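You operate a simulated robot arm through the tools that you are given. There is no shell and no other tool. Be economical: measure what you need, move in short steps, check, and stop when the job is done.

You run a simulated two-armed robot. Do the job below in one go: nothing can be reset, and whatever is moved stays where it is left.

JOB
Put the weight on the low pile, reset and jog two blanks.
Fine: before you jog, push the back support up to the pile and turn the speed to slow. Set down upright: black weight.
Where things are to end (x, y in the base frame): black weight within 30 mm of [690, 130].

The check looks at the end state, three seconds after you hand in, the way a careful person would. Anything else that was tipped, shoved, dropped, spilled or broken makes it a failure.

ROBOT AND FRAMES
Two 6-joint arms with two-finger parallel grippers on one trunk, on a base that drives. Base frame: it is fixed to the floor where the robot stands at the start and does not move with it; the origin is under the middle of the robot, x ahead of it, y to its left, z up; the surface under the hand at the start is at about z = 830. Lengths are in mm, angles in rad, forces in N, time in s.
The left shoulder is at the start at [50, 170, 1337], the right one opposite. Each reaches about 1092 mm from its shoulder. Places, roughly: back support [600, 100, 900]; feeder jog button [500, 700, 1000]; feeder reset button [500, 600, 1000]; feeder speed knob [600, 800, 1000]; feeder start button [500, 800, 1000]; gate gap knob [900, 400, 1100]; left guide hand wheel [400, 400, 700]; right guide hand wheel [400, -100, 700]. Payload 1.57 kg a hand.
The TCP of each hand is the grasp point between the finger pads, 30 mm short of the fingertips. In the tool frame z runs along the fingers and y along their closing line. Largest opening 80 mm; finger width 17, thickness 12; the body of the gripper, 40 by 82 mm, starts 80 mm behind the TCP.
Orientation is that of the tool frame in the base frame, as a unit quaternion [w, x, y, z]. With the fingers straight down and closing along the base's y, the tool's x points along the base's -x, its y along +y and its z along -z.

CONTROLS
- The arms move only by the tool move_arm. It takes "left_rows", "right_rows" or both (then of equal length, played together; a hand with none holds still); each is a list of rows, each a list of 3 entries, a list of its own where there are three numbers: the turn, a rotation vector about the tool's x, y, z in units of 6 degrees (1.0 is 6 degrees), then the shift along the tool's x, y, z in units of 50 mm (1.0 is 50 mm), then the opening in per cent of the stroke, from 0 (shut) to 100 (fully open). In form: [[[rx, ry, rz], [x, y, z], fingers], ...]. A call has 1 to 8 rows; each row shifts and turns the commanded pose from where the row before left it, along the tool's axes as they then stand. A call with a number of a shift or a turn outside -1 to 1 is refused whole. Each row takes 0.2 s and may step no farther than 50 mm and 0.15 rad from the row before; otherwise, or with a gripper value out of range, the whole call is refused. Where a pose cannot be reached the arm comes as near as it can. A force on the tool above 40 N (or 10 N above the force at the start of the call, whichever is more), or a blocked arm, ends the call early, and 0.2 s more pass. The fingers move at their own pace (about 72 mm/s each) and stop on an object; they squeeze with about 26 N. The grip force told is the motor's: it shows also when the fingers shut on nothing. Time passes only in rows, and 0.2 s behind the last, so rows that do not move let the fingers close. The reply holds the time, the measured pose of the TCP, the force on the tool along the base axes, the opening and the grip force, in the units named above and with some noise, with the torque about the TCP (base axes, N m) and any sound that the robot's microphone picked up.
- Cameras (640 x 400 px; columns grow to the right, rows downward): "scene" is now at [15.7, 31.9, 1889.3]; the picture's right is [0.52, -0.86, 0.00], its down [-0.76, -0.46, -0.46] and it looks along [0.40, 0.24, -0.89] (base axes); focal length 254 px, centre (320, 200). "left" rides on the left gripper at [72, 7, -122] in its tool frame; the picture's right is [-0.09, 1.00, 0.00], its down [-0.84, -0.08, -0.54] and it looks along [-0.54, -0.05, 0.84] (tool axes); focal length 238 px, centre (320, 200). "right" rides on the right gripper at [72, -7, -122] in its tool frame; the picture's right is [0.09, 1.00, 0.00], its down [-0.84, 0.08, -0.54] and it looks along [-0.54, 0.05, 0.84] (tool axes); focal length 238 px, centre (320, 200). There is no depth. A picture from a camera that has moved, and an enlarged one, comes with that camera's place and axes in the base frame and with its lens.
- camera(camera): a new picture of that camera. No time passes.
- move_column(by): slides the trunk up (or, below 0, down) by that many mm; the arms and the scene camera ride with it, the base frame stays. It gives what a move gives, with no picture.
- drive_base(legs): drives the robot by 1 to 6 legs, each [ahead, left, turn to the left] in mm, mm and rad, along the robot's own axes; the way and the turn of a leg run together, so that a leg with both is an arc; at most 1500 mm and 3.142 rad a leg. The arms and the cameras ride along, it lands a little off, and it stops where it bumps. It gives what a move gives.
- aim_head(pan, tilt): turns the head with the scene camera to pan (to the left, within 1.501 rad either way) and tilt (down, from -0.506 to 1.204), counted from straight ahead of the robot. It gives what a move gives.
- close_up(camera, box): a new picture of the part [left, top, right, bottom] of that camera's present view, enlarged. No time passes.
- job_done(): hands the job in; it is judged then, once.

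Go step by step. Nothing tells you exact positions but the pictures and the camera data: compare them with the known pose of the tool, close in by small moves and look again before you grip or let go. The budget is 120 turns and 88 pictures, counting those below and the enlarged ones. Unless the task says otherwise, let go and move clear before handing in, and close with one line.

The tools are called as name(argument=value, ...) on one line, values as JSON. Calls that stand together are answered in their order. move_arm: Moves the arms, as the interface text tells. Its arguments: {"type":"object","properties":{"left_rows":{"type":"array","items":{"type":"array"}},"right_rows":{"type":"array","items":{"type":"array"}}},"required":[]} The other tools are called the same way: move_column (by) slides the trunk up or down; drive_base (legs) drives the base; aim_head (pan, tilt) turns the head that bears the scene camera; camera (camera) takes a picture; close_up (camera, box) takes an enlarged picture of a part of a camera's view; job_done () hands the job in.

At the start:

```text
time_s: 0.0
left_tool_pos: [531.8, 573.7, 1226.6]
left_tcp_rot: [0.0, 0.0, 1.0, 0.001]
left_contact_force: [-0.9, -1.2, 0.3]
left_moment: [0.01, -0.03, -0.01]
left_gripper_width: 79.9
left_grasp_force: 0.0
right_tool_pos: [730.1, 39.2, 1226.8]
right_tcp_rot: [0.001, 0.001, 1.0, -0.001]
right_contact_force: [0.7, -0.5, -0.1]
right_moment: [0.01, 0.02, -0.02]
right_gripper_width: 80.2
right_grasp_force: 0.1
trunk travel left (down, up): [-952.0, 18.0]
robot x, y, heading: [-0.3, 2.3, -0.001]
head pan, tilt: [0.545, 1.087]
```

scene: 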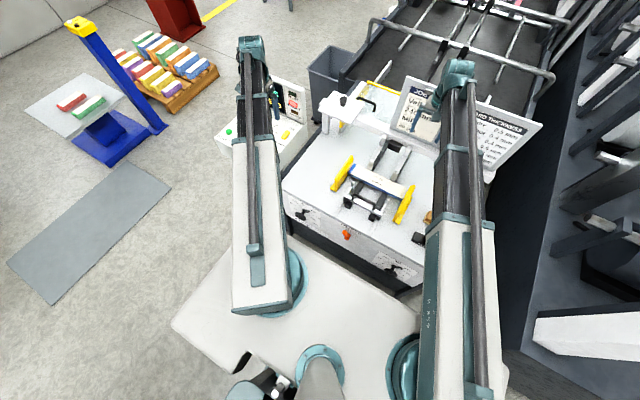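
right: 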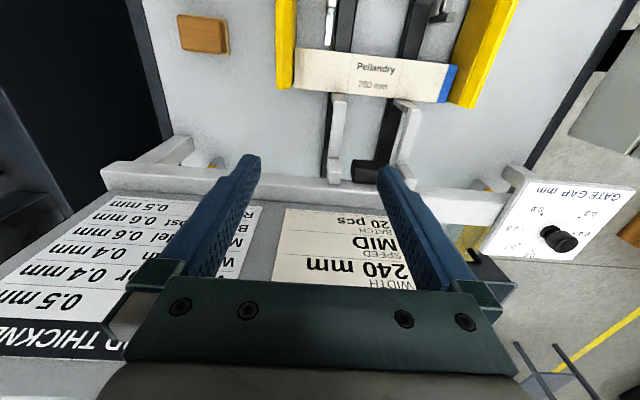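
left: 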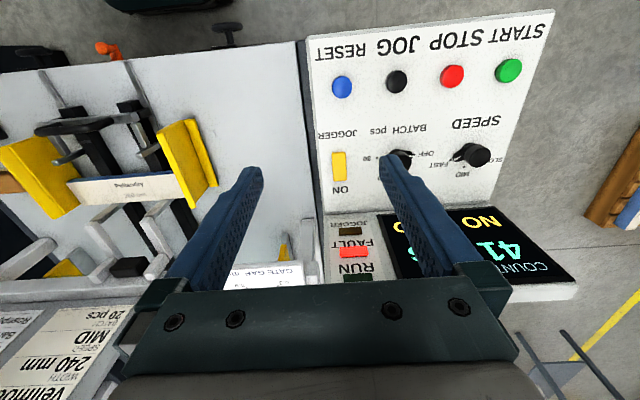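

I see a feeder with a panel on the left and a pile between yellow guides. I'll look closer to find the weight, back support, and panel.

close_up(camera="scene", box=[210, 60, 450, 290])

close_up(camera="left", box=[300, 0, 580, 300])

close_up(camera="left", box=[0, 30, 300, 300])

```text
1.74 times, centred on (330, 175) of scene
camera zoom: at [15.7, 31.9, 1889.3], right [0.52, -0.86, 0.0], down [-0.76, -0.46, -0.46], along [0.4, 0.24, -0.89], focal length 441 px, centre (303, 244)
```

zoom: 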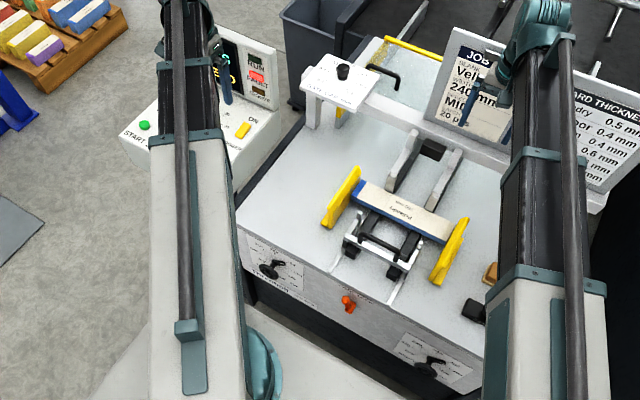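

```text
1.33 times, centred on (440, 150) of left
camera zoom: at [460.5, 580.9, 1348.7], right [0.09, 1.0, 0.0], down [0.84, -0.08, 0.54], along [0.54, -0.05, -0.84], focal length 318 px, centre (160, 267)
```

zoom: 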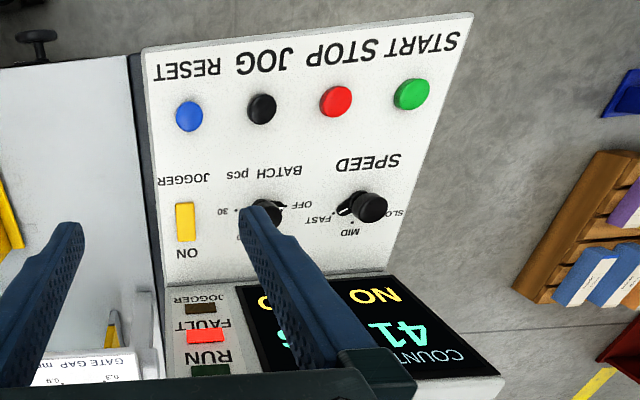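

```text
1.48 times, centred on (150, 165) of left
camera zoom: at [460.5, 580.9, 1348.7], right [0.09, 1.0, 0.0], down [0.84, -0.08, 0.54], along [0.54, -0.05, -0.84], focal length 353 px, centre (572, 252)
```

zoom: 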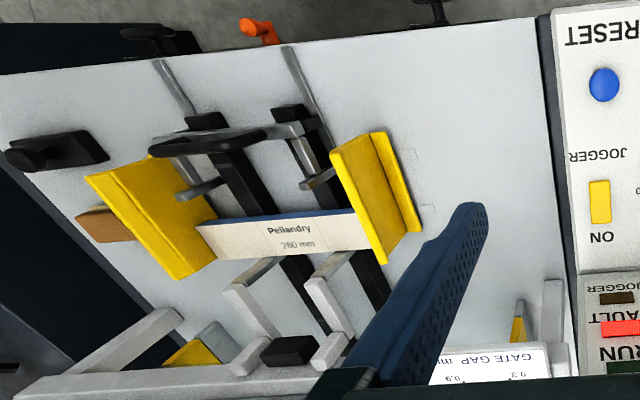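

The black weight looks to be a block with a knob right of the pile, near the front edge. I move the right hand back for a better look, and look at the front face's lever.

move_arm(right_rows=[[[0, 0, 0], [1, 0, 0], 100], [[0, 0, 0], [1, 0, 0], 100], [[0, 0, 0], [1, 0, 0], 100], [[0, 0, 0], [1, 0, 0], 100], [[0, 0, 0], [1, 0, 0], 100], [[0, 0, 0], [0.5, 0, 0], 100]])

camera(camera="right")

camera(camera="scene")

```text
time_s: 1.4
left_tool_pos: [531.5, 572.2, 1226.8]
left_tcp_rot: [0.0, 0.001, 1.0, 0.0]
left_contact_force: [-0.3, -0.6, 0.3]
left_moment: [0.03, -0.01, 0.01]
left_gripper_width: 80.0
left_grasp_force: 0.0
right_tool_pos: [454.8, 38.2, 1226.5]
right_tcp_rot: [0.0, 0.0, 1.0, 0.0]
right_contact_force: [-0.2, -0.4, 0.0]
right_moment: [0.01, -0.01, -0.01]
right_gripper_width: 79.7
right_grasp_force: 0.1
trunk travel left (down, up): [-952.0, 18.0]
robot x, y, heading: [-0.7, 1.7, -0.001]
head pan, tilt: [0.545, 1.087]
```

```text
81 pictures are left
camera right: at [381.9, 30.8, 1347.9], right [-0.09, 1.0, 0.0], down [0.84, 0.08, 0.54], along [0.54, 0.05, -0.84], focal length 238 px, centre (320, 200)
```

right: 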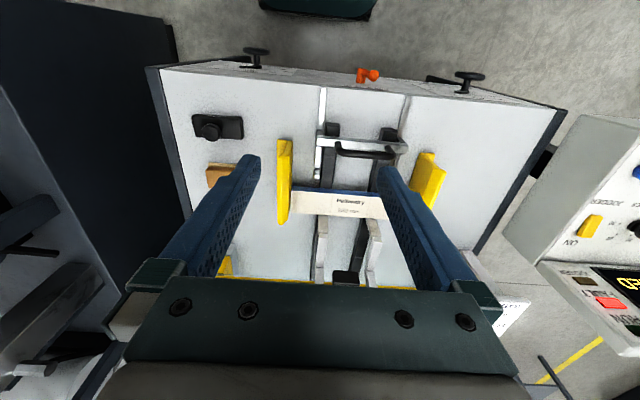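

```text
80 pictures are left
camera scene: at [15.6, 31.9, 1889.3], right [0.52, -0.86, 0.0], down [-0.76, -0.46, -0.46], along [0.4, 0.24, -0.89], focal length 254 px, centre (320, 200)
```

scene: 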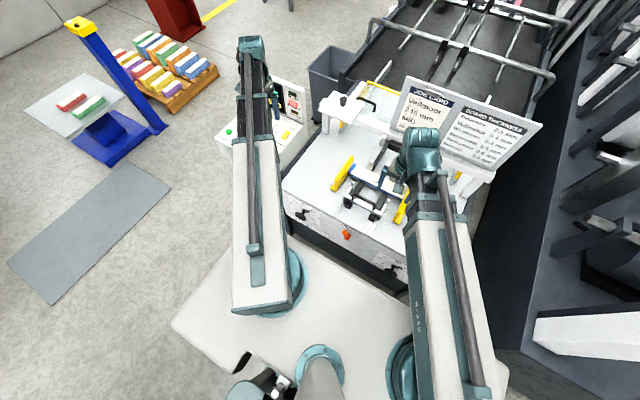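

close_up(camera="right", box=[140, 30, 460, 230])

close_up(camera="right", box=[280, 90, 440, 220])

close_up(camera="scene", box=[390, 70, 540, 180])

```text
2.00 times, centred on (300, 130) of right
camera zoom: at [381.9, 30.8, 1347.9], right [-0.09, 1.0, 0.0], down [0.84, 0.08, 0.54], along [0.54, 0.05, -0.84], focal length 477 px, centre (360, 340)
```

zoom: 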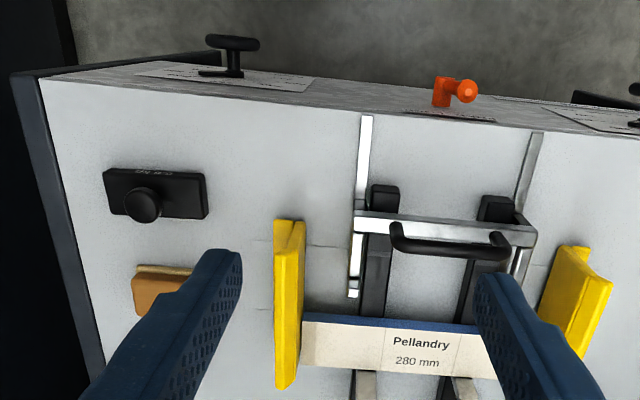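

```text
3.08 times, centred on (360, 155) of right
camera zoom: at [381.9, 30.8, 1347.9], right [-0.09, 1.0, 0.0], down [0.84, 0.08, 0.54], along [0.54, 0.05, -0.84], focal length 733 px, centre (197, 338)
```

zoom: 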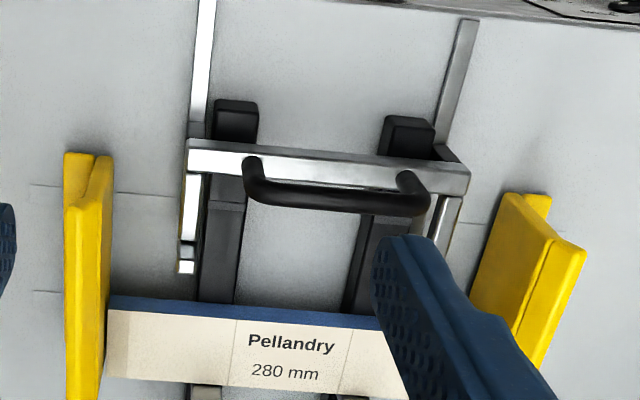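

```text
3.64 times, centred on (465, 125) of scene
camera zoom: at [15.6, 31.9, 1889.3], right [0.52, -0.86, 0.0], down [-0.76, -0.46, -0.46], along [0.4, 0.24, -0.89], focal length 922 px, centre (-207, 473)
```

zoom: 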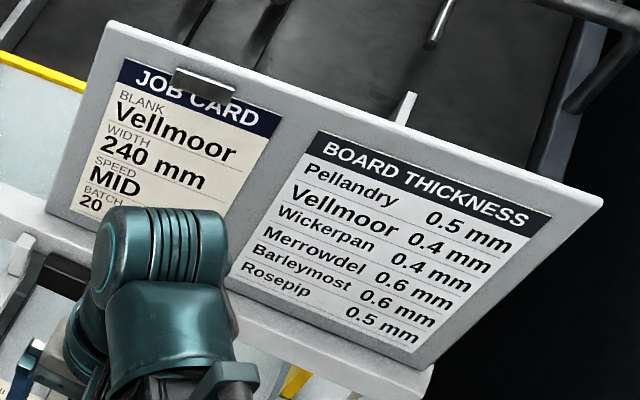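

close_up(camera="scene", box=[280, 190, 420, 290])

close_up(camera="right", box=[320, 50, 420, 112])

```text
4.00 times, centred on (350, 240) of scene
camera zoom: at [15.6, 31.9, 1889.3], right [0.52, -0.86, 0.0], down [-0.76, -0.46, -0.46], along [0.4, 0.24, -0.89], focal length 1015 px, centre (200, 40)
```

zoom: 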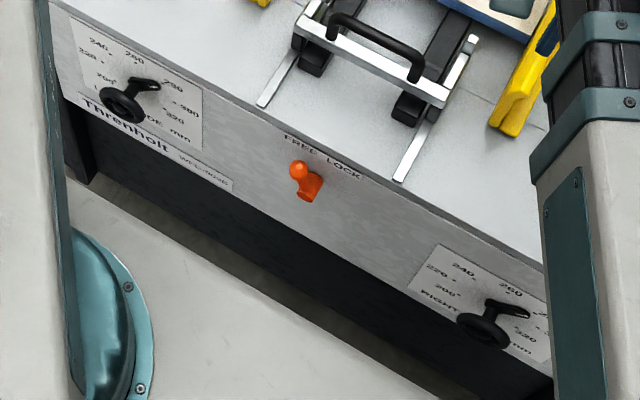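

```text
6.40 times, centred on (370, 81) of right
camera zoom: at [381.9, 30.8, 1347.9], right [-0.09, 1.0, 0.0], down [0.84, 0.08, 0.54], along [0.54, 0.05, -0.84], focal length 1525 px, centre (0, 962)
```

zoom: 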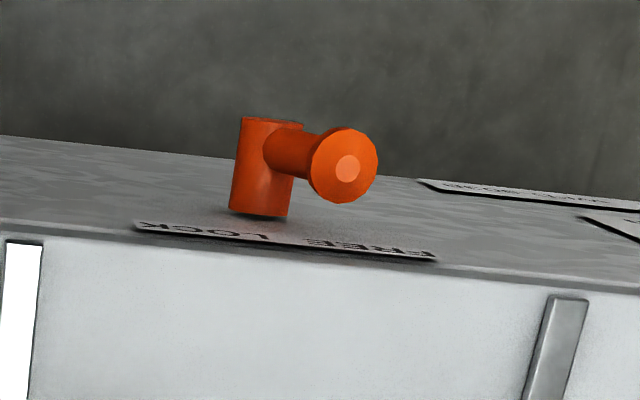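

Rough triangulation puts the weight's knob at about (546, -173, 877), and the pile top at about (688, 125, 884). The back-support lever already points to FREE. I'll bring the right hand over the weight.

move_arm(right_rows=[[[0, 0, 0], [-0.18, -0.84, 0.5], 100], [[0, 0, 0], [-0.18, -0.84, 0.5], 100], [[0, 0, 0], [-0.18, -0.84, 0.5], 100], [[0, 0, 0], [-0.18, -0.84, 0.5], 100], [[0, 0, 0], [-0.18, -0.84, 0.5], 100]])

camera(camera="right")

camera(camera="scene")

```text
time_s: 2.6
left_tool_pos: [532.7, 572.5, 1227.3]
left_tcp_rot: [0.0, 0.0, 1.0, 0.0]
left_contact_force: [0.5, 0.4, -0.1]
left_moment: [0.0, -0.01, 0.0]
left_gripper_width: 80.3
left_grasp_force: 0.3
right_tool_pos: [502.1, -172.1, 1227.0]
right_tcp_rot: [0.0, 0.0, 1.0, -0.001]
right_contact_force: [0.1, -0.2, 0.2]
right_moment: [0.0, 0.01, 0.04]
right_gripper_width: 80.0
right_grasp_force: 0.0
right hand out of reach, approached as far as the arm can: row 1, 2, 3, 4, 5
trunk travel left (down, up): [-952.0, 18.0]
robot x, y, heading: [-2.5, -2.1, -0.001]
head pan, tilt: [0.545, 1.087]
```

```text
74 pictures are left
camera right: at [429.8, -179.9, 1347.8], right [-0.09, 1.0, 0.0], down [0.84, 0.08, 0.54], along [0.54, 0.05, -0.84], focal length 238 px, centre (320, 200)
```

right: 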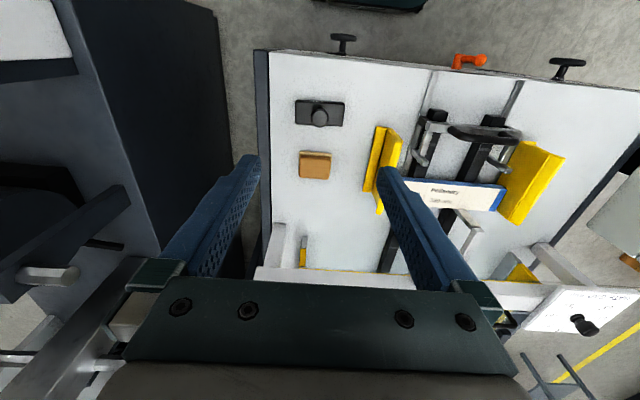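

```text
73 pictures are left
camera scene: at [15.9, 30.7, 1889.3], right [0.52, -0.86, 0.0], down [-0.76, -0.46, -0.46], along [0.4, 0.24, -0.89], focal length 254 px, centre (320, 200)
```

scene: 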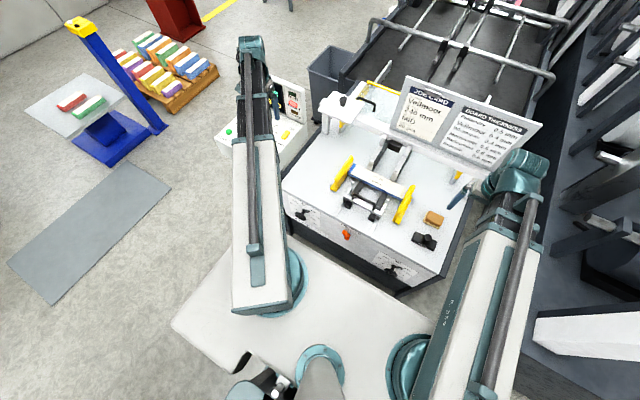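

The weight knob is confirmed at about (543, -172). The hand cannot go lower by itself here, so I retract the left hand clear of the panel and then lower the trunk.

move_arm(left_rows=[[[0, 0, 0], [1, 0, 0], 100], [[0, 0, 0], [1, 0, 0], 100], [[0, 0, 0], [1, 0, 0], 100], [[0, 0, 0], [1, 0, 0], 100]])

move_column(by=-150)

camera(camera="right")

camera(camera="scene")

```text
time_s: 3.6
left_tool_pos: [333.4, 575.8, 1226.2]
left_tcp_rot: [0.0, 0.001, 1.0, 0.0]
left_contact_force: [0.0, 0.4, -0.2]
left_moment: [-0.01, -0.02, -0.03]
left_gripper_width: 80.0
left_grasp_force: 0.0
left hand out of reach, approached as far as the arm can: row 4
right_tool_pos: [501.7, -170.5, 1227.4]
right_tcp_rot: [0.0, 0.001, 1.0, 0.0]
right_contact_force: [-0.5, -0.1, 0.1]
right_moment: [0.02, -0.01, -0.03]
right_gripper_width: 80.0
right_grasp_force: 0.0
trunk travel left (down, up): [-952.0, 18.0]
robot x, y, heading: [1.2, -3.4, -0.004]
head pan, tilt: [0.545, 1.087]
```

```text
time_s: 5.3
left_tool_pos: [333.9, 575.1, 1076.3]
left_tcp_rot: [-0.001, 0.001, 1.0, -0.002]
left_contact_force: [0.0, -0.6, -0.4]
left_moment: [0.02, -0.01, 0.0]
left_gripper_width: 79.9
left_grasp_force: 0.2
right_tool_pos: [501.9, -171.5, 1077.1]
right_tcp_rot: [0.0, 0.001, 1.0, 0.0]
right_contact_force: [0.0, -0.4, 0.4]
right_moment: [0.01, 0.01, 0.05]
right_gripper_width: 79.8
right_grasp_force: 0.1
trunk travel left (down, up): [-802.0, 168.0]
robot x, y, heading: [0.7, -1.3, 0.002]
head pan, tilt: [0.545, 1.087]
```

```text
72 pictures are left
camera right: at [429.4, -178.5, 1198.0], right [-0.09, 1.0, 0.0], down [0.84, 0.08, 0.54], along [0.54, 0.05, -0.84], focal length 238 px, centre (320, 200)
```

right: 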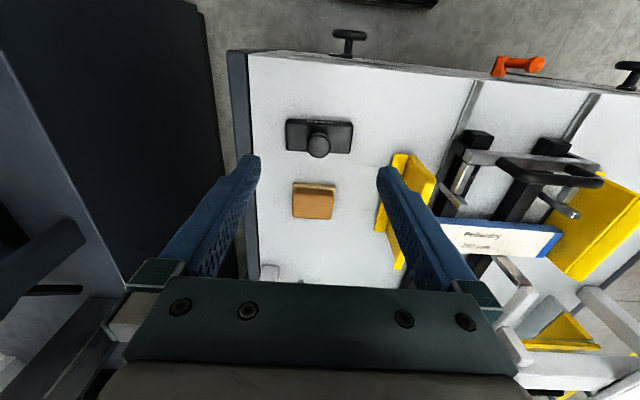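

```text
71 pictures are left
camera scene: at [15.5, 31.8, 1739.4], right [0.52, -0.86, 0.0], down [-0.76, -0.46, -0.46], along [0.4, 0.24, -0.89], focal length 254 px, centre (320, 200)
```

scene: 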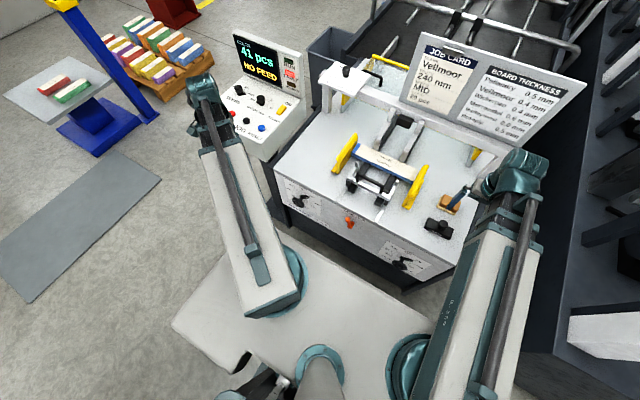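

Knob at about (541, -171, 883). I center the hand over it and go down further with the trunk.

move_arm(right_rows=[[[0, 0, 0], [-0.78, 0, 0], 100], [[0, 0, 0], [0, 0, 0], 100]])

move_column(by=-110)

camera(camera="right")

camera(camera="scene")

```text
time_s: 6.0
left_tool_pos: [333.4, 576.2, 1077.4]
left_tcp_rot: [0.001, 0.001, 1.0, 0.0]
left_contact_force: [0.2, 0.0, -0.3]
left_moment: [0.0, 0.01, -0.01]
left_gripper_width: 80.1
left_grasp_force: 0.1
right_tool_pos: [541.2, -171.6, 1077.9]
right_tcp_rot: [0.0, 0.0, 1.0, -0.001]
right_contact_force: [0.1, 0.3, -0.2]
right_moment: [0.01, 0.01, -0.01]
right_gripper_width: 79.8
right_grasp_force: 0.1
trunk travel left (down, up): [-802.0, 168.0]
robot x, y, heading: [-1.5, 1.7, 0.001]
head pan, tilt: [0.545, 1.087]
```

```text
time_s: 7.4
left_tool_pos: [333.5, 575.3, 967.0]
left_tcp_rot: [0.0, 0.0, 1.0, 0.0]
left_contact_force: [-0.6, -0.8, -0.2]
left_moment: [0.02, 0.01, 0.02]
left_gripper_width: 80.0
left_grasp_force: 0.0
right_tool_pos: [541.7, -170.6, 965.7]
right_tcp_rot: [0.0, 0.0, 1.0, 0.0]
right_contact_force: [-0.1, -0.4, -0.2]
right_moment: [-0.03, -0.02, 0.01]
right_gripper_width: 80.2
right_grasp_force: 0.0
trunk travel left (down, up): [-692.0, 278.0]
robot x, y, heading: [-0.6, 0.7, 0.003]
head pan, tilt: [0.545, 1.087]
```

```text
70 pictures are left
camera right: at [468.1, -178.1, 1088.0], right [-0.09, 1.0, 0.0], down [0.84, 0.08, 0.54], along [0.54, 0.05, -0.84], focal length 238 px, centre (320, 200)
```

right: 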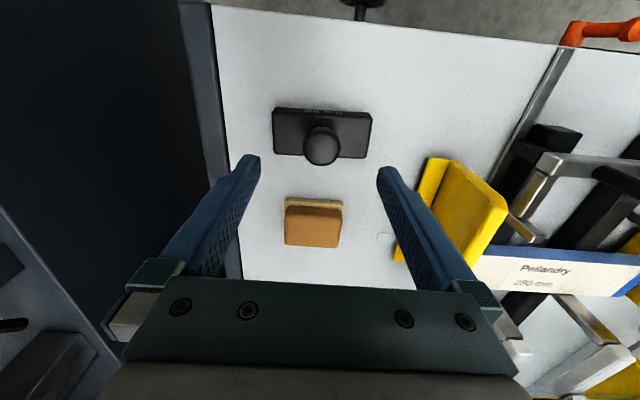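

```text
69 pictures are left
camera scene: at [15.5, 31.8, 1629.3], right [0.52, -0.86, 0.0], down [-0.76, -0.46, -0.46], along [0.4, 0.24, -0.89], focal length 254 px, centre (320, 200)
```

scene: 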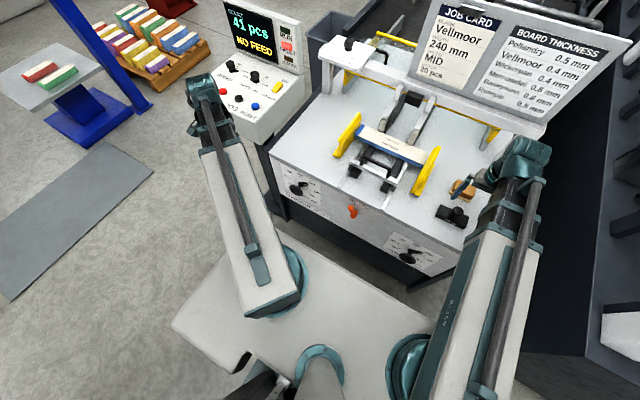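

move_column(by=-60)

camera(camera="right")

close_up(camera="scene", box=[400, 130, 580, 250])

```text
time_s: 8.4
left_tool_pos: [333.8, 575.1, 907.1]
left_tcp_rot: [0.0, 0.0, 1.0, 0.0]
left_contact_force: [1.5, -0.2, 0.1]
left_moment: [0.01, -0.02, -0.02]
left_gripper_width: 80.1
left_grasp_force: 0.0
right_tool_pos: [541.3, -171.3, 906.2]
right_tcp_rot: [0.0, 0.0, 1.0, 0.0]
right_contact_force: [-1.0, -0.5, 0.2]
right_moment: [-0.02, -0.02, 0.0]
right_gripper_width: 79.9
right_grasp_force: 0.0
trunk travel left (down, up): [-632.0, 338.0]
robot x, y, heading: [0.6, -2.2, 0.003]
head pan, tilt: [0.545, 1.087]
```

```text
68 pictures are left
camera right: at [468.1, -178.1, 1028.0], right [-0.09, 1.0, 0.0], down [0.84, 0.08, 0.54], along [0.54, 0.05, -0.84], focal length 238 px, centre (320, 200)
```

right: 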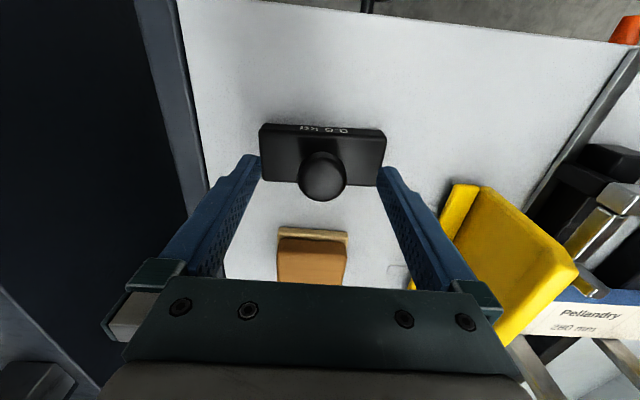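

```text
3.33 times, centred on (490, 190) of scene
camera zoom: at [15.4, 31.8, 1569.3], right [0.52, -0.86, 0.0], down [-0.76, -0.46, -0.46], along [0.4, 0.24, -0.89], focal length 846 px, centre (-247, 233)
```

zoom: 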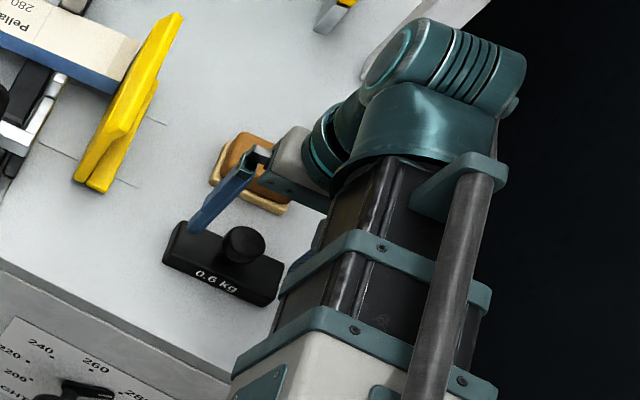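

Knob centre is about z 884; the fingertips are at 876. I lower a few more mm and close on the knob.

move_column(by=-7)

move_arm(right_rows=[[[0, 0, 0], [0, 0, 0], 50], [[0, 0, 0], [0, 0, 0], 20], [[0, 0, 0], [0, 0, 0], 0], [[0, 0, 0], [0, 0, 0], 0], [[0, 0, 0], [0, 0, 0], 0]])

camera(camera="right")

```text
time_s: 8.9
left_tool_pos: [333.7, 574.3, 899.4]
left_tcp_rot: [0.0, 0.0, 1.0, 0.0]
left_contact_force: [-0.2, 0.4, -0.6]
left_moment: [0.01, 0.03, 0.01]
left_gripper_width: 80.0
left_grasp_force: 0.0
right_tool_pos: [541.7, -171.5, 899.8]
right_tcp_rot: [0.0, 0.0, 1.0, 0.0]
right_contact_force: [-0.3, 0.3, 0.2]
right_moment: [0.0, 0.02, 0.0]
right_gripper_width: 79.8
right_grasp_force: 0.1
trunk travel left (down, up): [-625.0, 345.0]
robot x, y, heading: [-0.4, -2.4, 0.002]
head pan, tilt: [0.545, 1.087]
```

```text
time_s: 10.1
left_tool_pos: [332.9, 575.9, 899.7]
left_tcp_rot: [0.0, 0.0, 1.0, 0.0]
left_contact_force: [-0.2, 0.0, 0.7]
left_moment: [0.01, 0.03, -0.03]
left_gripper_width: 80.3
left_grasp_force: 0.1
right_tool_pos: [540.0, -170.6, 899.3]
right_tcp_rot: [0.0, 0.0, 1.0, 0.0]
right_contact_force: [-0.5, 2.5, 0.3]
right_moment: [0.09, -0.01, -0.01]
right_gripper_width: 33.1
right_grasp_force: 26.1
trunk travel left (down, up): [-625.0, 345.0]
robot x, y, heading: [3.2, 2.0, -0.006]
head pan, tilt: [0.545, 1.087]
```

```text
66 pictures are left
camera right: at [468.1, -177.9, 1021.0], right [-0.09, 1.0, 0.0], down [0.84, 0.08, 0.54], along [0.54, 0.05, -0.84], focal length 238 px, centre (320, 200)
```

right: 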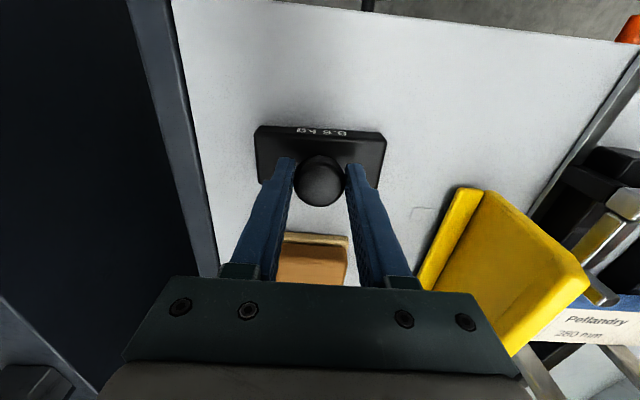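

Gripped at 33 mm. I lift with the trunk and check.

move_column(by=30)

camera(camera="right")

move_column(by=150)

```text
time_s: 10.9
left_tool_pos: [333.1, 575.5, 929.8]
left_tcp_rot: [0.0, 0.0, 1.0, 0.0]
left_contact_force: [0.2, 0.3, -1.0]
left_moment: [0.0, 0.0, 0.0]
left_gripper_width: 79.8
left_grasp_force: 0.0
right_tool_pos: [541.8, -171.4, 928.9]
right_tcp_rot: [0.0, 0.0, 1.0, 0.0]
right_contact_force: [-0.4, -0.4, -6.9]
right_moment: [0.0, 0.04, 0.0]
right_gripper_width: 33.3
right_grasp_force: 26.2
trunk travel left (down, up): [-655.0, 315.0]
robot x, y, heading: [4.5, 0.1, 0.003]
head pan, tilt: [0.545, 1.087]
```

```text
65 pictures are left
camera right: at [468.5, -178.2, 1050.7], right [-0.09, 1.0, 0.0], down [0.84, 0.08, 0.54], along [0.54, 0.05, -0.84], focal length 238 px, centre (320, 200)
```

right: 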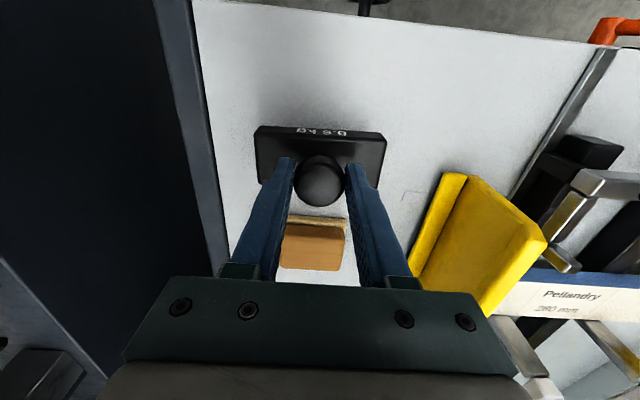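

```text
time_s: 12.6
left_tool_pos: [333.8, 574.7, 1080.1]
left_tcp_rot: [-0.001, -0.001, 1.0, 0.0]
left_contact_force: [0.1, 0.3, 0.4]
left_moment: [-0.01, 0.05, -0.02]
left_gripper_width: 79.9
left_grasp_force: 0.1
right_tool_pos: [540.8, -170.3, 1080.2]
right_tcp_rot: [0.001, 0.0, 1.0, 0.0]
right_contact_force: [0.2, -0.2, -5.4]
right_moment: [-0.01, 0.03, 0.03]
right_gripper_width: 33.4
right_grasp_force: 25.8
trunk travel left (down, up): [-805.0, 165.0]
robot x, y, heading: [1.7, -2.3, 0.001]
head pan, tilt: [0.545, 1.087]
```

move_arm(right_rows=[[[0, 0, 0], [-0.427, 0.86, 0], 0], [[0, 0, 0], [-0.427, 0.86, 0], 0], [[0, 0, 0], [-0.427, 0.86, 0], 0], [[0, 0, 0], [-0.427, 0.86, 0], 0], [[0, 0, 0], [-0.427, 0.86, 0], 0], [[0, 0, 0], [-0.427, 0.86, 0], 0], [[0, 0, 0], [-0.427, 0.85, 0], 0], [[0, 0, 0], [0, 0, 0], 0]])

camera(camera="right")

close_up(camera="scene", box=[300, 70, 500, 210])

```text
time_s: 14.4
left_tool_pos: [333.5, 575.3, 1079.6]
left_tcp_rot: [0.0, 0.0, 1.0, 0.001]
left_contact_force: [-0.8, 0.3, -0.1]
left_moment: [0.0, 0.0, 0.01]
left_gripper_width: 80.1
left_grasp_force: 0.2
right_tool_pos: [685.8, 130.3, 1079.4]
right_tcp_rot: [0.0, 0.001, 1.0, 0.0]
right_contact_force: [-0.4, 0.2, -6.2]
right_moment: [0.03, -0.02, 0.0]
right_gripper_width: 33.3
right_grasp_force: 25.9
right hand out of reach, approached as far as the arm can: row 2, 4
trunk travel left (down, up): [-805.0, 165.0]
robot x, y, heading: [1.8, 2.4, -0.001]
head pan, tilt: [0.545, 1.087]
```

```text
64 pictures are left
camera right: at [613.1, 122.3, 1200.8], right [-0.09, 1.0, 0.0], down [0.84, 0.08, 0.54], along [0.54, 0.05, -0.84], focal length 238 px, centre (320, 200)
```

right: 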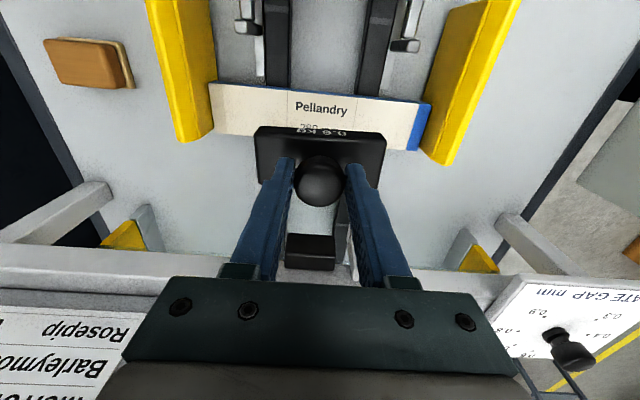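

```text
2.86 times, centred on (400, 140) of scene
camera zoom: at [15.9, 31.5, 1742.3], right [0.52, -0.86, 0.0], down [-0.76, -0.46, -0.46], along [0.4, 0.24, -0.89], focal length 725 px, centre (91, 371)
```

zoom: 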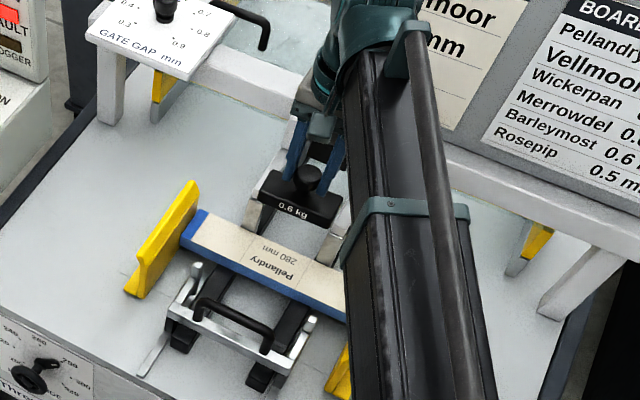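

The weight hangs upright above the pile. I'll nudge x and lower in stages watching the force.

move_arm(right_rows=[[[0, 0, 0], [-0.08, 0, 0], 0]])

move_column(by=-90)

camera(camera="right")

close_up(camera="scene", box=[300, 40, 500, 180])

```text
time_s: 14.8
left_tool_pos: [333.6, 576.1, 1080.2]
left_tcp_rot: [0.0, 0.001, 1.0, 0.0]
left_contact_force: [-0.2, 0.6, -0.1]
left_moment: [0.0, -0.01, -0.01]
left_gripper_width: 79.7
left_grasp_force: 0.0
right_tool_pos: [692.0, 128.9, 1079.5]
right_tcp_rot: [-0.001, 0.0, 1.0, 0.0]
right_contact_force: [0.3, 0.7, -6.1]
right_moment: [0.0, 0.0, 0.01]
right_gripper_width: 33.1
right_grasp_force: 26.4
trunk travel left (down, up): [-805.0, 165.0]
robot x, y, heading: [-0.8, 4.1, -0.001]
head pan, tilt: [0.545, 1.087]
```

```text
time_s: 16.1
left_tool_pos: [332.8, 575.3, 990.3]
left_tcp_rot: [0.0, -0.001, 1.0, 0.0]
left_contact_force: [0.1, 0.4, -0.4]
left_moment: [-0.01, 0.01, 0.02]
left_gripper_width: 79.9
left_grasp_force: 0.1
right_tool_pos: [691.3, 130.1, 990.1]
right_tcp_rot: [0.001, 0.0, 1.0, 0.001]
right_contact_force: [0.0, 1.9, -5.5]
right_moment: [-0.01, -0.01, 0.03]
right_gripper_width: 33.4
right_grasp_force: 25.7
trunk travel left (down, up): [-715.0, 255.0]
robot x, y, heading: [2.8, 1.3, 0.001]
head pan, tilt: [0.545, 1.087]
```

```text
62 pictures are left
camera right: at [619.0, 122.4, 1110.8], right [-0.09, 1.0, 0.0], down [0.84, 0.08, 0.54], along [0.54, 0.05, -0.84], focal length 238 px, centre (320, 200)
```

right: 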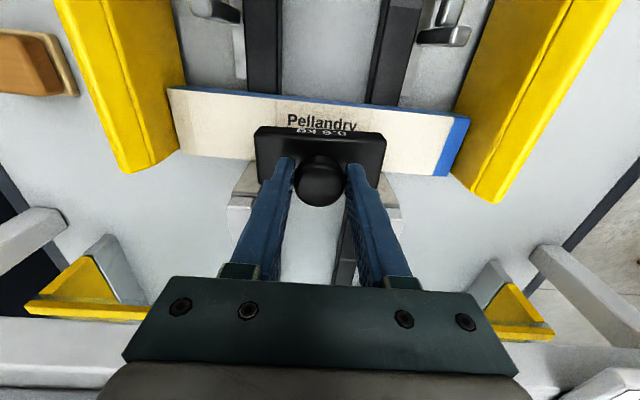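

```text
2.86 times, centred on (400, 110) of scene
camera zoom: at [16.0, 31.9, 1652.3], right [0.52, -0.86, 0.0], down [-0.76, -0.46, -0.46], along [0.4, 0.24, -0.89], focal length 725 px, centre (91, 457)
```

zoom: 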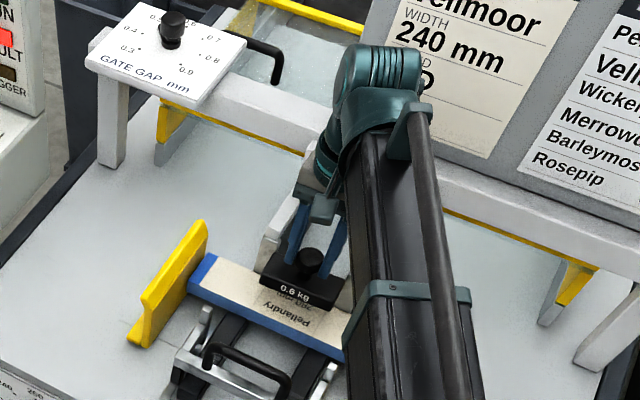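

move_column(by=-25)

move_column(by=-10)

camera(camera="right")

close_up(camera="scene", box=[330, 80, 450, 180])

```text
time_s: 16.8
left_tool_pos: [333.9, 575.4, 963.4]
left_tcp_rot: [0.0, 0.001, 1.0, -0.001]
left_contact_force: [-1.1, 1.0, 0.4]
left_moment: [0.02, 0.03, -0.03]
left_gripper_width: 79.9
left_grasp_force: 0.1
right_tool_pos: [691.8, 130.0, 963.1]
right_tcp_rot: [0.0, 0.0, 1.0, 0.0]
right_contact_force: [0.4, -0.4, -5.7]
right_moment: [0.02, 0.03, 0.0]
right_gripper_width: 33.5
right_grasp_force: 25.8
trunk travel left (down, up): [-690.0, 280.0]
robot x, y, heading: [-4.2, -0.2, -0.0]
head pan, tilt: [0.545, 1.087]
```

```text
time_s: 17.4
left_tool_pos: [335.0, 575.6, 955.1]
left_tcp_rot: [0.0, 0.0, 1.0, 0.0]
left_contact_force: [-0.4, 0.3, -0.4]
left_moment: [0.04, -0.02, 0.01]
left_gripper_width: 80.1
left_grasp_force: 0.0
right_tool_pos: [691.4, 130.2, 954.3]
right_tcp_rot: [0.001, 0.001, 1.0, 0.0]
right_contact_force: [0.1, -0.9, -5.6]
right_moment: [-0.01, 0.03, 0.01]
right_gripper_width: 33.1
right_grasp_force: 26.0
trunk travel left (down, up): [-680.0, 290.0]
robot x, y, heading: [2.2, -2.8, -0.002]
head pan, tilt: [0.545, 1.087]
```

```text
60 pictures are left
camera right: at [618.9, 122.4, 1075.7], right [-0.09, 1.0, 0.0], down [0.84, 0.08, 0.54], along [0.54, 0.05, -0.84], focal length 238 px, centre (320, 200)
```

right: 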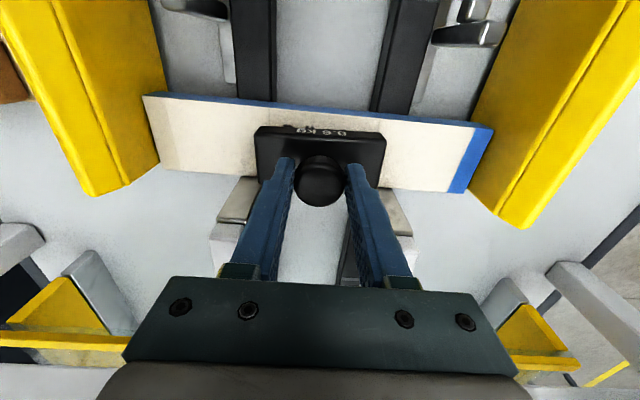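

```text
4.00 times, centred on (390, 130) of scene
camera zoom: at [16.0, 31.9, 1617.3], right [0.52, -0.86, 0.0], down [-0.76, -0.46, -0.46], along [0.4, 0.24, -0.89], focal length 1015 px, centre (40, 480)
```

zoom: 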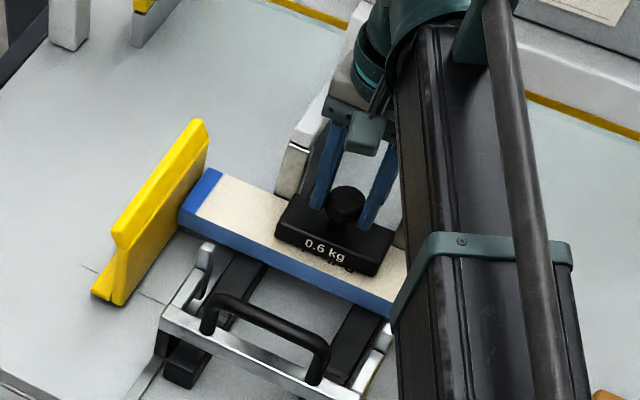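

move_column(by=-6)

move_column(by=-6)

close_up(camera="scene", box=[330, 80, 450, 180])

```text
time_s: 17.9
left_tool_pos: [334.0, 576.4, 949.7]
left_tcp_rot: [0.001, 0.0, 1.0, 0.0]
left_contact_force: [-1.1, 0.2, 0.3]
left_moment: [0.02, 0.01, -0.01]
left_gripper_width: 80.2
left_grasp_force: 0.1
right_tool_pos: [690.4, 129.0, 949.0]
right_tcp_rot: [0.001, 0.0, 1.0, 0.0]
right_contact_force: [4.8, 1.8, 16.4]
right_moment: [0.01, -0.08, -0.03]
right_gripper_width: 33.3
right_grasp_force: 26.4
trunk travel left (down, up): [-674.0, 296.0]
robot x, y, heading: [0.8, -2.3, -0.004]
head pan, tilt: [0.545, 1.087]
```

```text
time_s: 18.5
left_tool_pos: [332.2, 575.8, 943.5]
left_tcp_rot: [0.001, 0.0, 1.0, 0.0]
left_contact_force: [0.1, -0.5, 0.2]
left_moment: [0.0, -0.06, -0.02]
left_gripper_width: 80.1
left_grasp_force: 0.0
right_tool_pos: [690.6, 129.4, 944.0]
right_tcp_rot: [0.0, 0.0, 1.0, 0.0]
right_contact_force: [0.3, 1.1, 17.4]
right_moment: [-0.03, -0.12, 0.0]
right_gripper_width: 33.2
right_grasp_force: 26.6
trunk travel left (down, up): [-668.0, 302.0]
robot x, y, heading: [-1.7, -0.0, 0.004]
head pan, tilt: [0.545, 1.087]
```

```text
4.00 times, centred on (390, 130) of scene
camera zoom: at [14.0, 31.7, 1605.3], right [0.52, -0.86, 0.0], down [-0.76, -0.46, -0.47], along [0.4, 0.24, -0.89], focal length 1015 px, centre (40, 480)
```

zoom: 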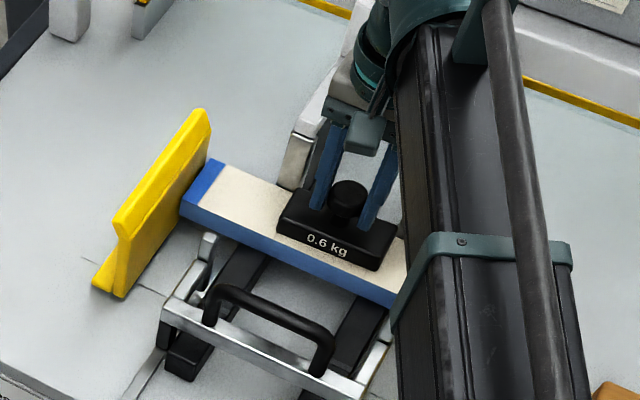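

Contact: the weight sits on the pile. I release and rise.

move_column(by=4)

move_arm(right_rows=[[[0, 0, 0], [0, 0, 0], 50], [[0, 0, 0], [0, 0, 0], 80], [[0, 0, 0], [0, 0, 0], 80], [[0, 0, 0], [0, 0, 0], 80]])

move_column(by=140)

camera(camera="right")

```text
time_s: 19.0
left_tool_pos: [334.6, 575.8, 946.5]
left_tcp_rot: [0.0, 0.0, 1.0, 0.0]
left_contact_force: [-0.7, 0.1, 0.7]
left_moment: [-0.01, 0.01, 0.01]
left_gripper_width: 80.1
left_grasp_force: 0.0
right_tool_pos: [691.7, 128.8, 945.9]
right_tcp_rot: [0.0, 0.0, 1.0, -0.001]
right_contact_force: [-0.3, -0.6, -6.7]
right_moment: [-0.01, 0.03, -0.01]
right_gripper_width: 33.3
right_grasp_force: 26.0
trunk travel left (down, up): [-672.0, 298.0]
robot x, y, heading: [-1.7, -0.0, -0.001]
head pan, tilt: [0.545, 1.087]
```

```text
time_s: 20.0
left_tool_pos: [332.5, 575.5, 947.5]
left_tcp_rot: [0.0, 0.0, 1.0, 0.0]
left_contact_force: [-0.1, 0.4, 0.8]
left_moment: [0.0, -0.02, 0.03]
left_gripper_width: 80.4
left_grasp_force: 0.0
right_tool_pos: [692.9, 129.7, 947.2]
right_tcp_rot: [-0.001, 0.0, 1.0, 0.0]
right_contact_force: [0.3, 0.3, -0.5]
right_moment: [0.01, 0.02, 0.01]
right_gripper_width: 64.1
right_grasp_force: 0.1
trunk travel left (down, up): [-672.0, 298.0]
robot x, y, heading: [-1.0, -0.5, 0.001]
head pan, tilt: [0.545, 1.087]
```

```text
time_s: 21.7
left_tool_pos: [333.5, 574.4, 1086.5]
left_tcp_rot: [0.0, 0.0, 1.0, 0.0]
left_contact_force: [0.2, -0.3, -0.3]
left_moment: [-0.02, -0.04, 0.04]
left_gripper_width: 79.8
left_grasp_force: 0.1
right_tool_pos: [691.3, 130.7, 1086.5]
right_tcp_rot: [-0.001, -0.001, 1.0, 0.0]
right_contact_force: [0.6, 0.4, 0.2]
right_moment: [0.01, 0.01, -0.01]
right_gripper_width: 63.8
right_grasp_force: 0.1
trunk travel left (down, up): [-812.0, 158.0]
robot x, y, heading: [2.3, 3.1, 0.003]
head pan, tilt: [0.545, 1.087]
```

```text
57 pictures are left
camera right: at [618.8, 122.5, 1207.8], right [-0.09, 1.0, 0.0], down [0.84, 0.08, 0.54], along [0.54, 0.05, -0.84], focal length 238 px, centre (320, 200)
```

right: 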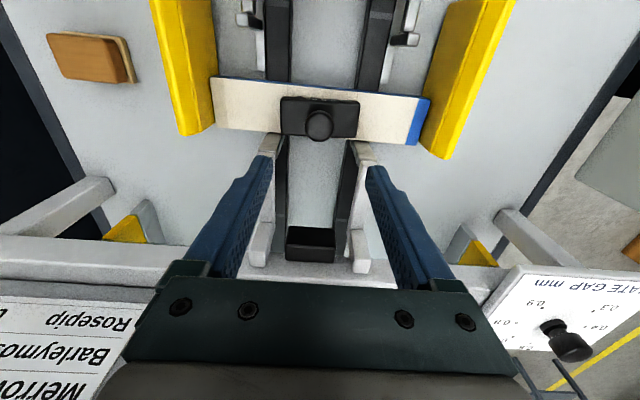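

Weight is down at about (693, 128). Next, pull the right hand back to view the back support.

move_arm(right_rows=[[[0, 0, 0], [1, -0.1, 0], 80], [[0, 0, 0], [1, -0.1, 0], 80], [[0, 0, 0], [1, -0.1, 0], 80], [[0, 0, 0], [1, 0, 0], 80]])

camera(camera="right")

camera(camera="scene")

```text
refused: row 1 steps farther than a row can; nothing moved
```

```text
56 pictures are left
camera right: at [618.8, 122.5, 1207.8], right [-0.09, 1.0, 0.0], down [0.84, 0.08, 0.54], along [0.54, 0.05, -0.84], focal length 238 px, centre (320, 200)
```

right: 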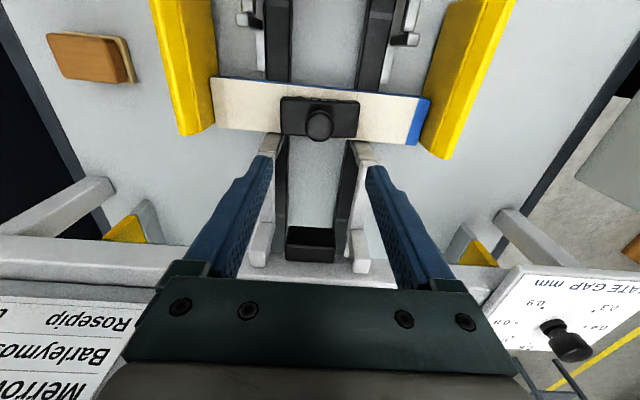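

```text
55 pictures are left
camera scene: at [15.7, 32.0, 1749.3], right [0.52, -0.86, 0.0], down [-0.76, -0.46, -0.46], along [0.4, 0.24, -0.89], focal length 254 px, centre (320, 200)
```

scene: 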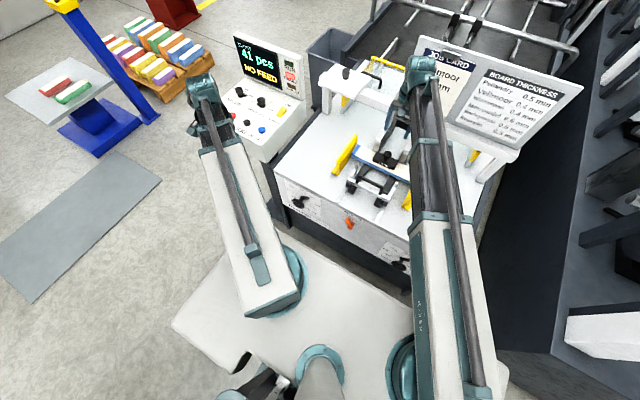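

move_arm(right_rows=[[[0, 0, 0], [0.98, 0, 0], 80], [[0, 0, 0], [0.98, 0, 0], 80], [[0, 0, 0], [0.98, 0, 0], 80], [[0, 0, 0], [0.98, 0, 0], 80]])

camera(camera="right")

close_up(camera="scene", box=[310, 100, 450, 240])

```text
time_s: 22.7
left_tool_pos: [333.2, 576.0, 1087.0]
left_tcp_rot: [0.001, 0.0, 1.0, -0.001]
left_contact_force: [-0.6, -0.6, -0.9]
left_moment: [0.0, -0.01, -0.01]
left_gripper_width: 80.1
left_grasp_force: 0.1
right_tool_pos: [497.0, 131.4, 1085.9]
right_tcp_rot: [0.0, 0.0, 1.0, -0.001]
right_contact_force: [-0.2, -0.4, -0.5]
right_moment: [-0.01, -0.03, -0.02]
right_gripper_width: 64.0
right_grasp_force: 0.0
trunk travel left (down, up): [-812.0, 158.0]
robot x, y, heading: [-2.3, 0.1, -0.001]
head pan, tilt: [0.545, 1.087]
```

```text
54 pictures are left
camera right: at [423.5, 124.5, 1208.1], right [-0.09, 1.0, 0.0], down [0.84, 0.08, 0.54], along [0.54, 0.05, -0.84], focal length 238 px, centre (320, 200)
```

right: 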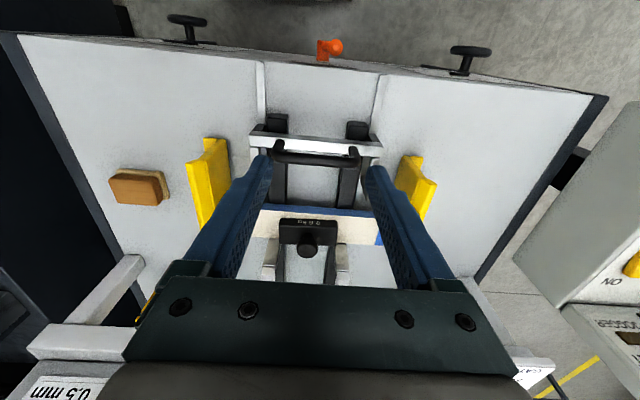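

```text
2.86 times, centred on (380, 170) of scene
camera zoom: at [14.8, 31.9, 1749.3], right [0.52, -0.86, 0.0], down [-0.76, -0.46, -0.46], along [0.4, 0.24, -0.89], focal length 725 px, centre (149, 286)
```

zoom: 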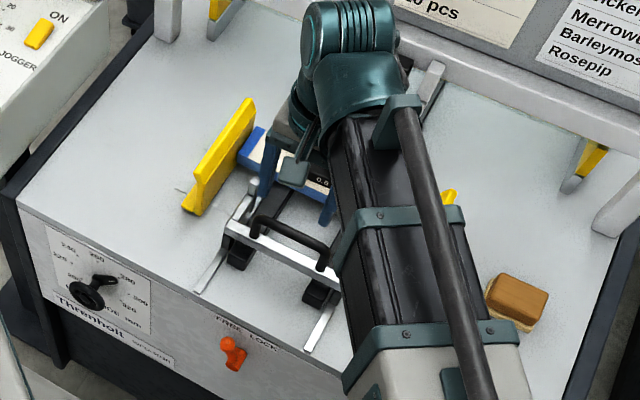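

The back support's handle bar is about (538, 130, 925), tips about 50 mm short of the pile. I'll close the fingers and lower them behind it to push it forward.

move_arm(right_rows=[[[0, 0, 0], [0.3, 0, 0], 0], [[0, 0, 0], [0, 0, 0], 0], [[0, 0, 0], [0, 0, 0], 0]])

move_column(by=-120)

camera(camera="right")

close_up(camera="scene", box=[310, 80, 450, 220])

```text
time_s: 23.5
left_tool_pos: [333.5, 575.3, 1086.6]
left_tcp_rot: [-0.001, 0.0, 1.0, 0.0]
left_contact_force: [-0.5, -0.7, -1.1]
left_moment: [-0.03, 0.01, -0.01]
left_gripper_width: 80.1
left_grasp_force: 0.2
right_tool_pos: [482.6, 131.2, 1087.7]
right_tcp_rot: [0.0, -0.001, 1.0, 0.0]
right_contact_force: [0.6, -0.1, -0.1]
right_moment: [-0.02, 0.01, -0.02]
right_gripper_width: 0.1
right_grasp_force: 21.3
trunk travel left (down, up): [-812.0, 158.0]
robot x, y, heading: [0.1, -0.9, 0.0]
head pan, tilt: [0.545, 1.087]
```

```text
time_s: 25.0
left_tool_pos: [333.5, 575.5, 966.7]
left_tcp_rot: [0.0, 0.0, 1.0, 0.001]
left_contact_force: [1.2, -0.6, -0.2]
left_moment: [-0.02, 0.0, -0.03]
left_gripper_width: 79.9
left_grasp_force: 0.1
right_tool_pos: [481.8, 130.5, 965.8]
right_tcp_rot: [0.0, 0.001, 1.0, 0.0]
right_contact_force: [0.1, -0.4, -0.3]
right_moment: [0.0, -0.03, 0.01]
right_gripper_width: 0.1
right_grasp_force: 21.6
trunk travel left (down, up): [-692.0, 278.0]
robot x, y, heading: [0.2, -4.0, -0.0]
head pan, tilt: [0.545, 1.087]
```

```text
52 pictures are left
camera right: at [409.0, 124.4, 1088.0], right [-0.09, 1.0, 0.0], down [0.84, 0.08, 0.54], along [0.54, 0.05, -0.84], focal length 238 px, centre (320, 200)
```

right: 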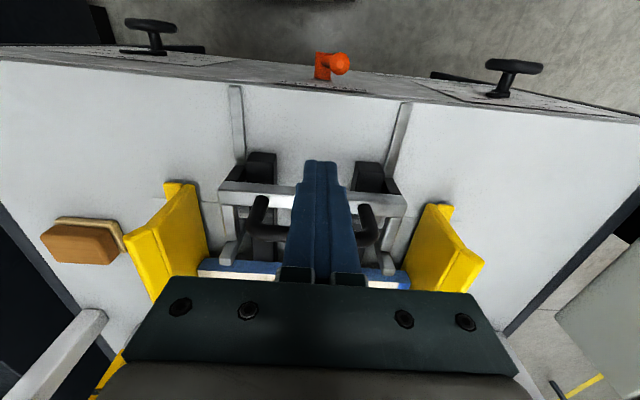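

```text
2.86 times, centred on (380, 150) of scene
camera zoom: at [15.5, 31.8, 1629.4], right [0.52, -0.86, 0.0], down [-0.76, -0.46, -0.46], along [0.4, 0.24, -0.89], focal length 725 px, centre (149, 343)
```

zoom: 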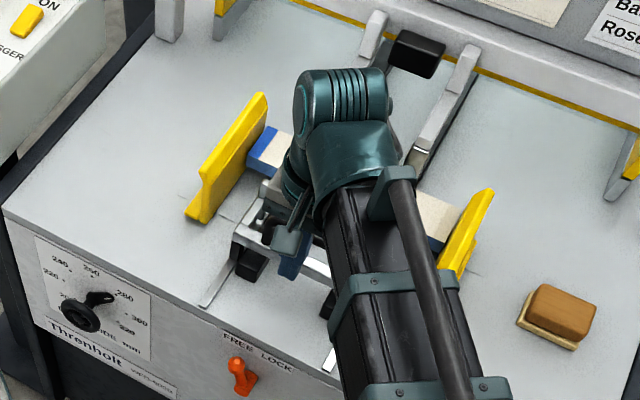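

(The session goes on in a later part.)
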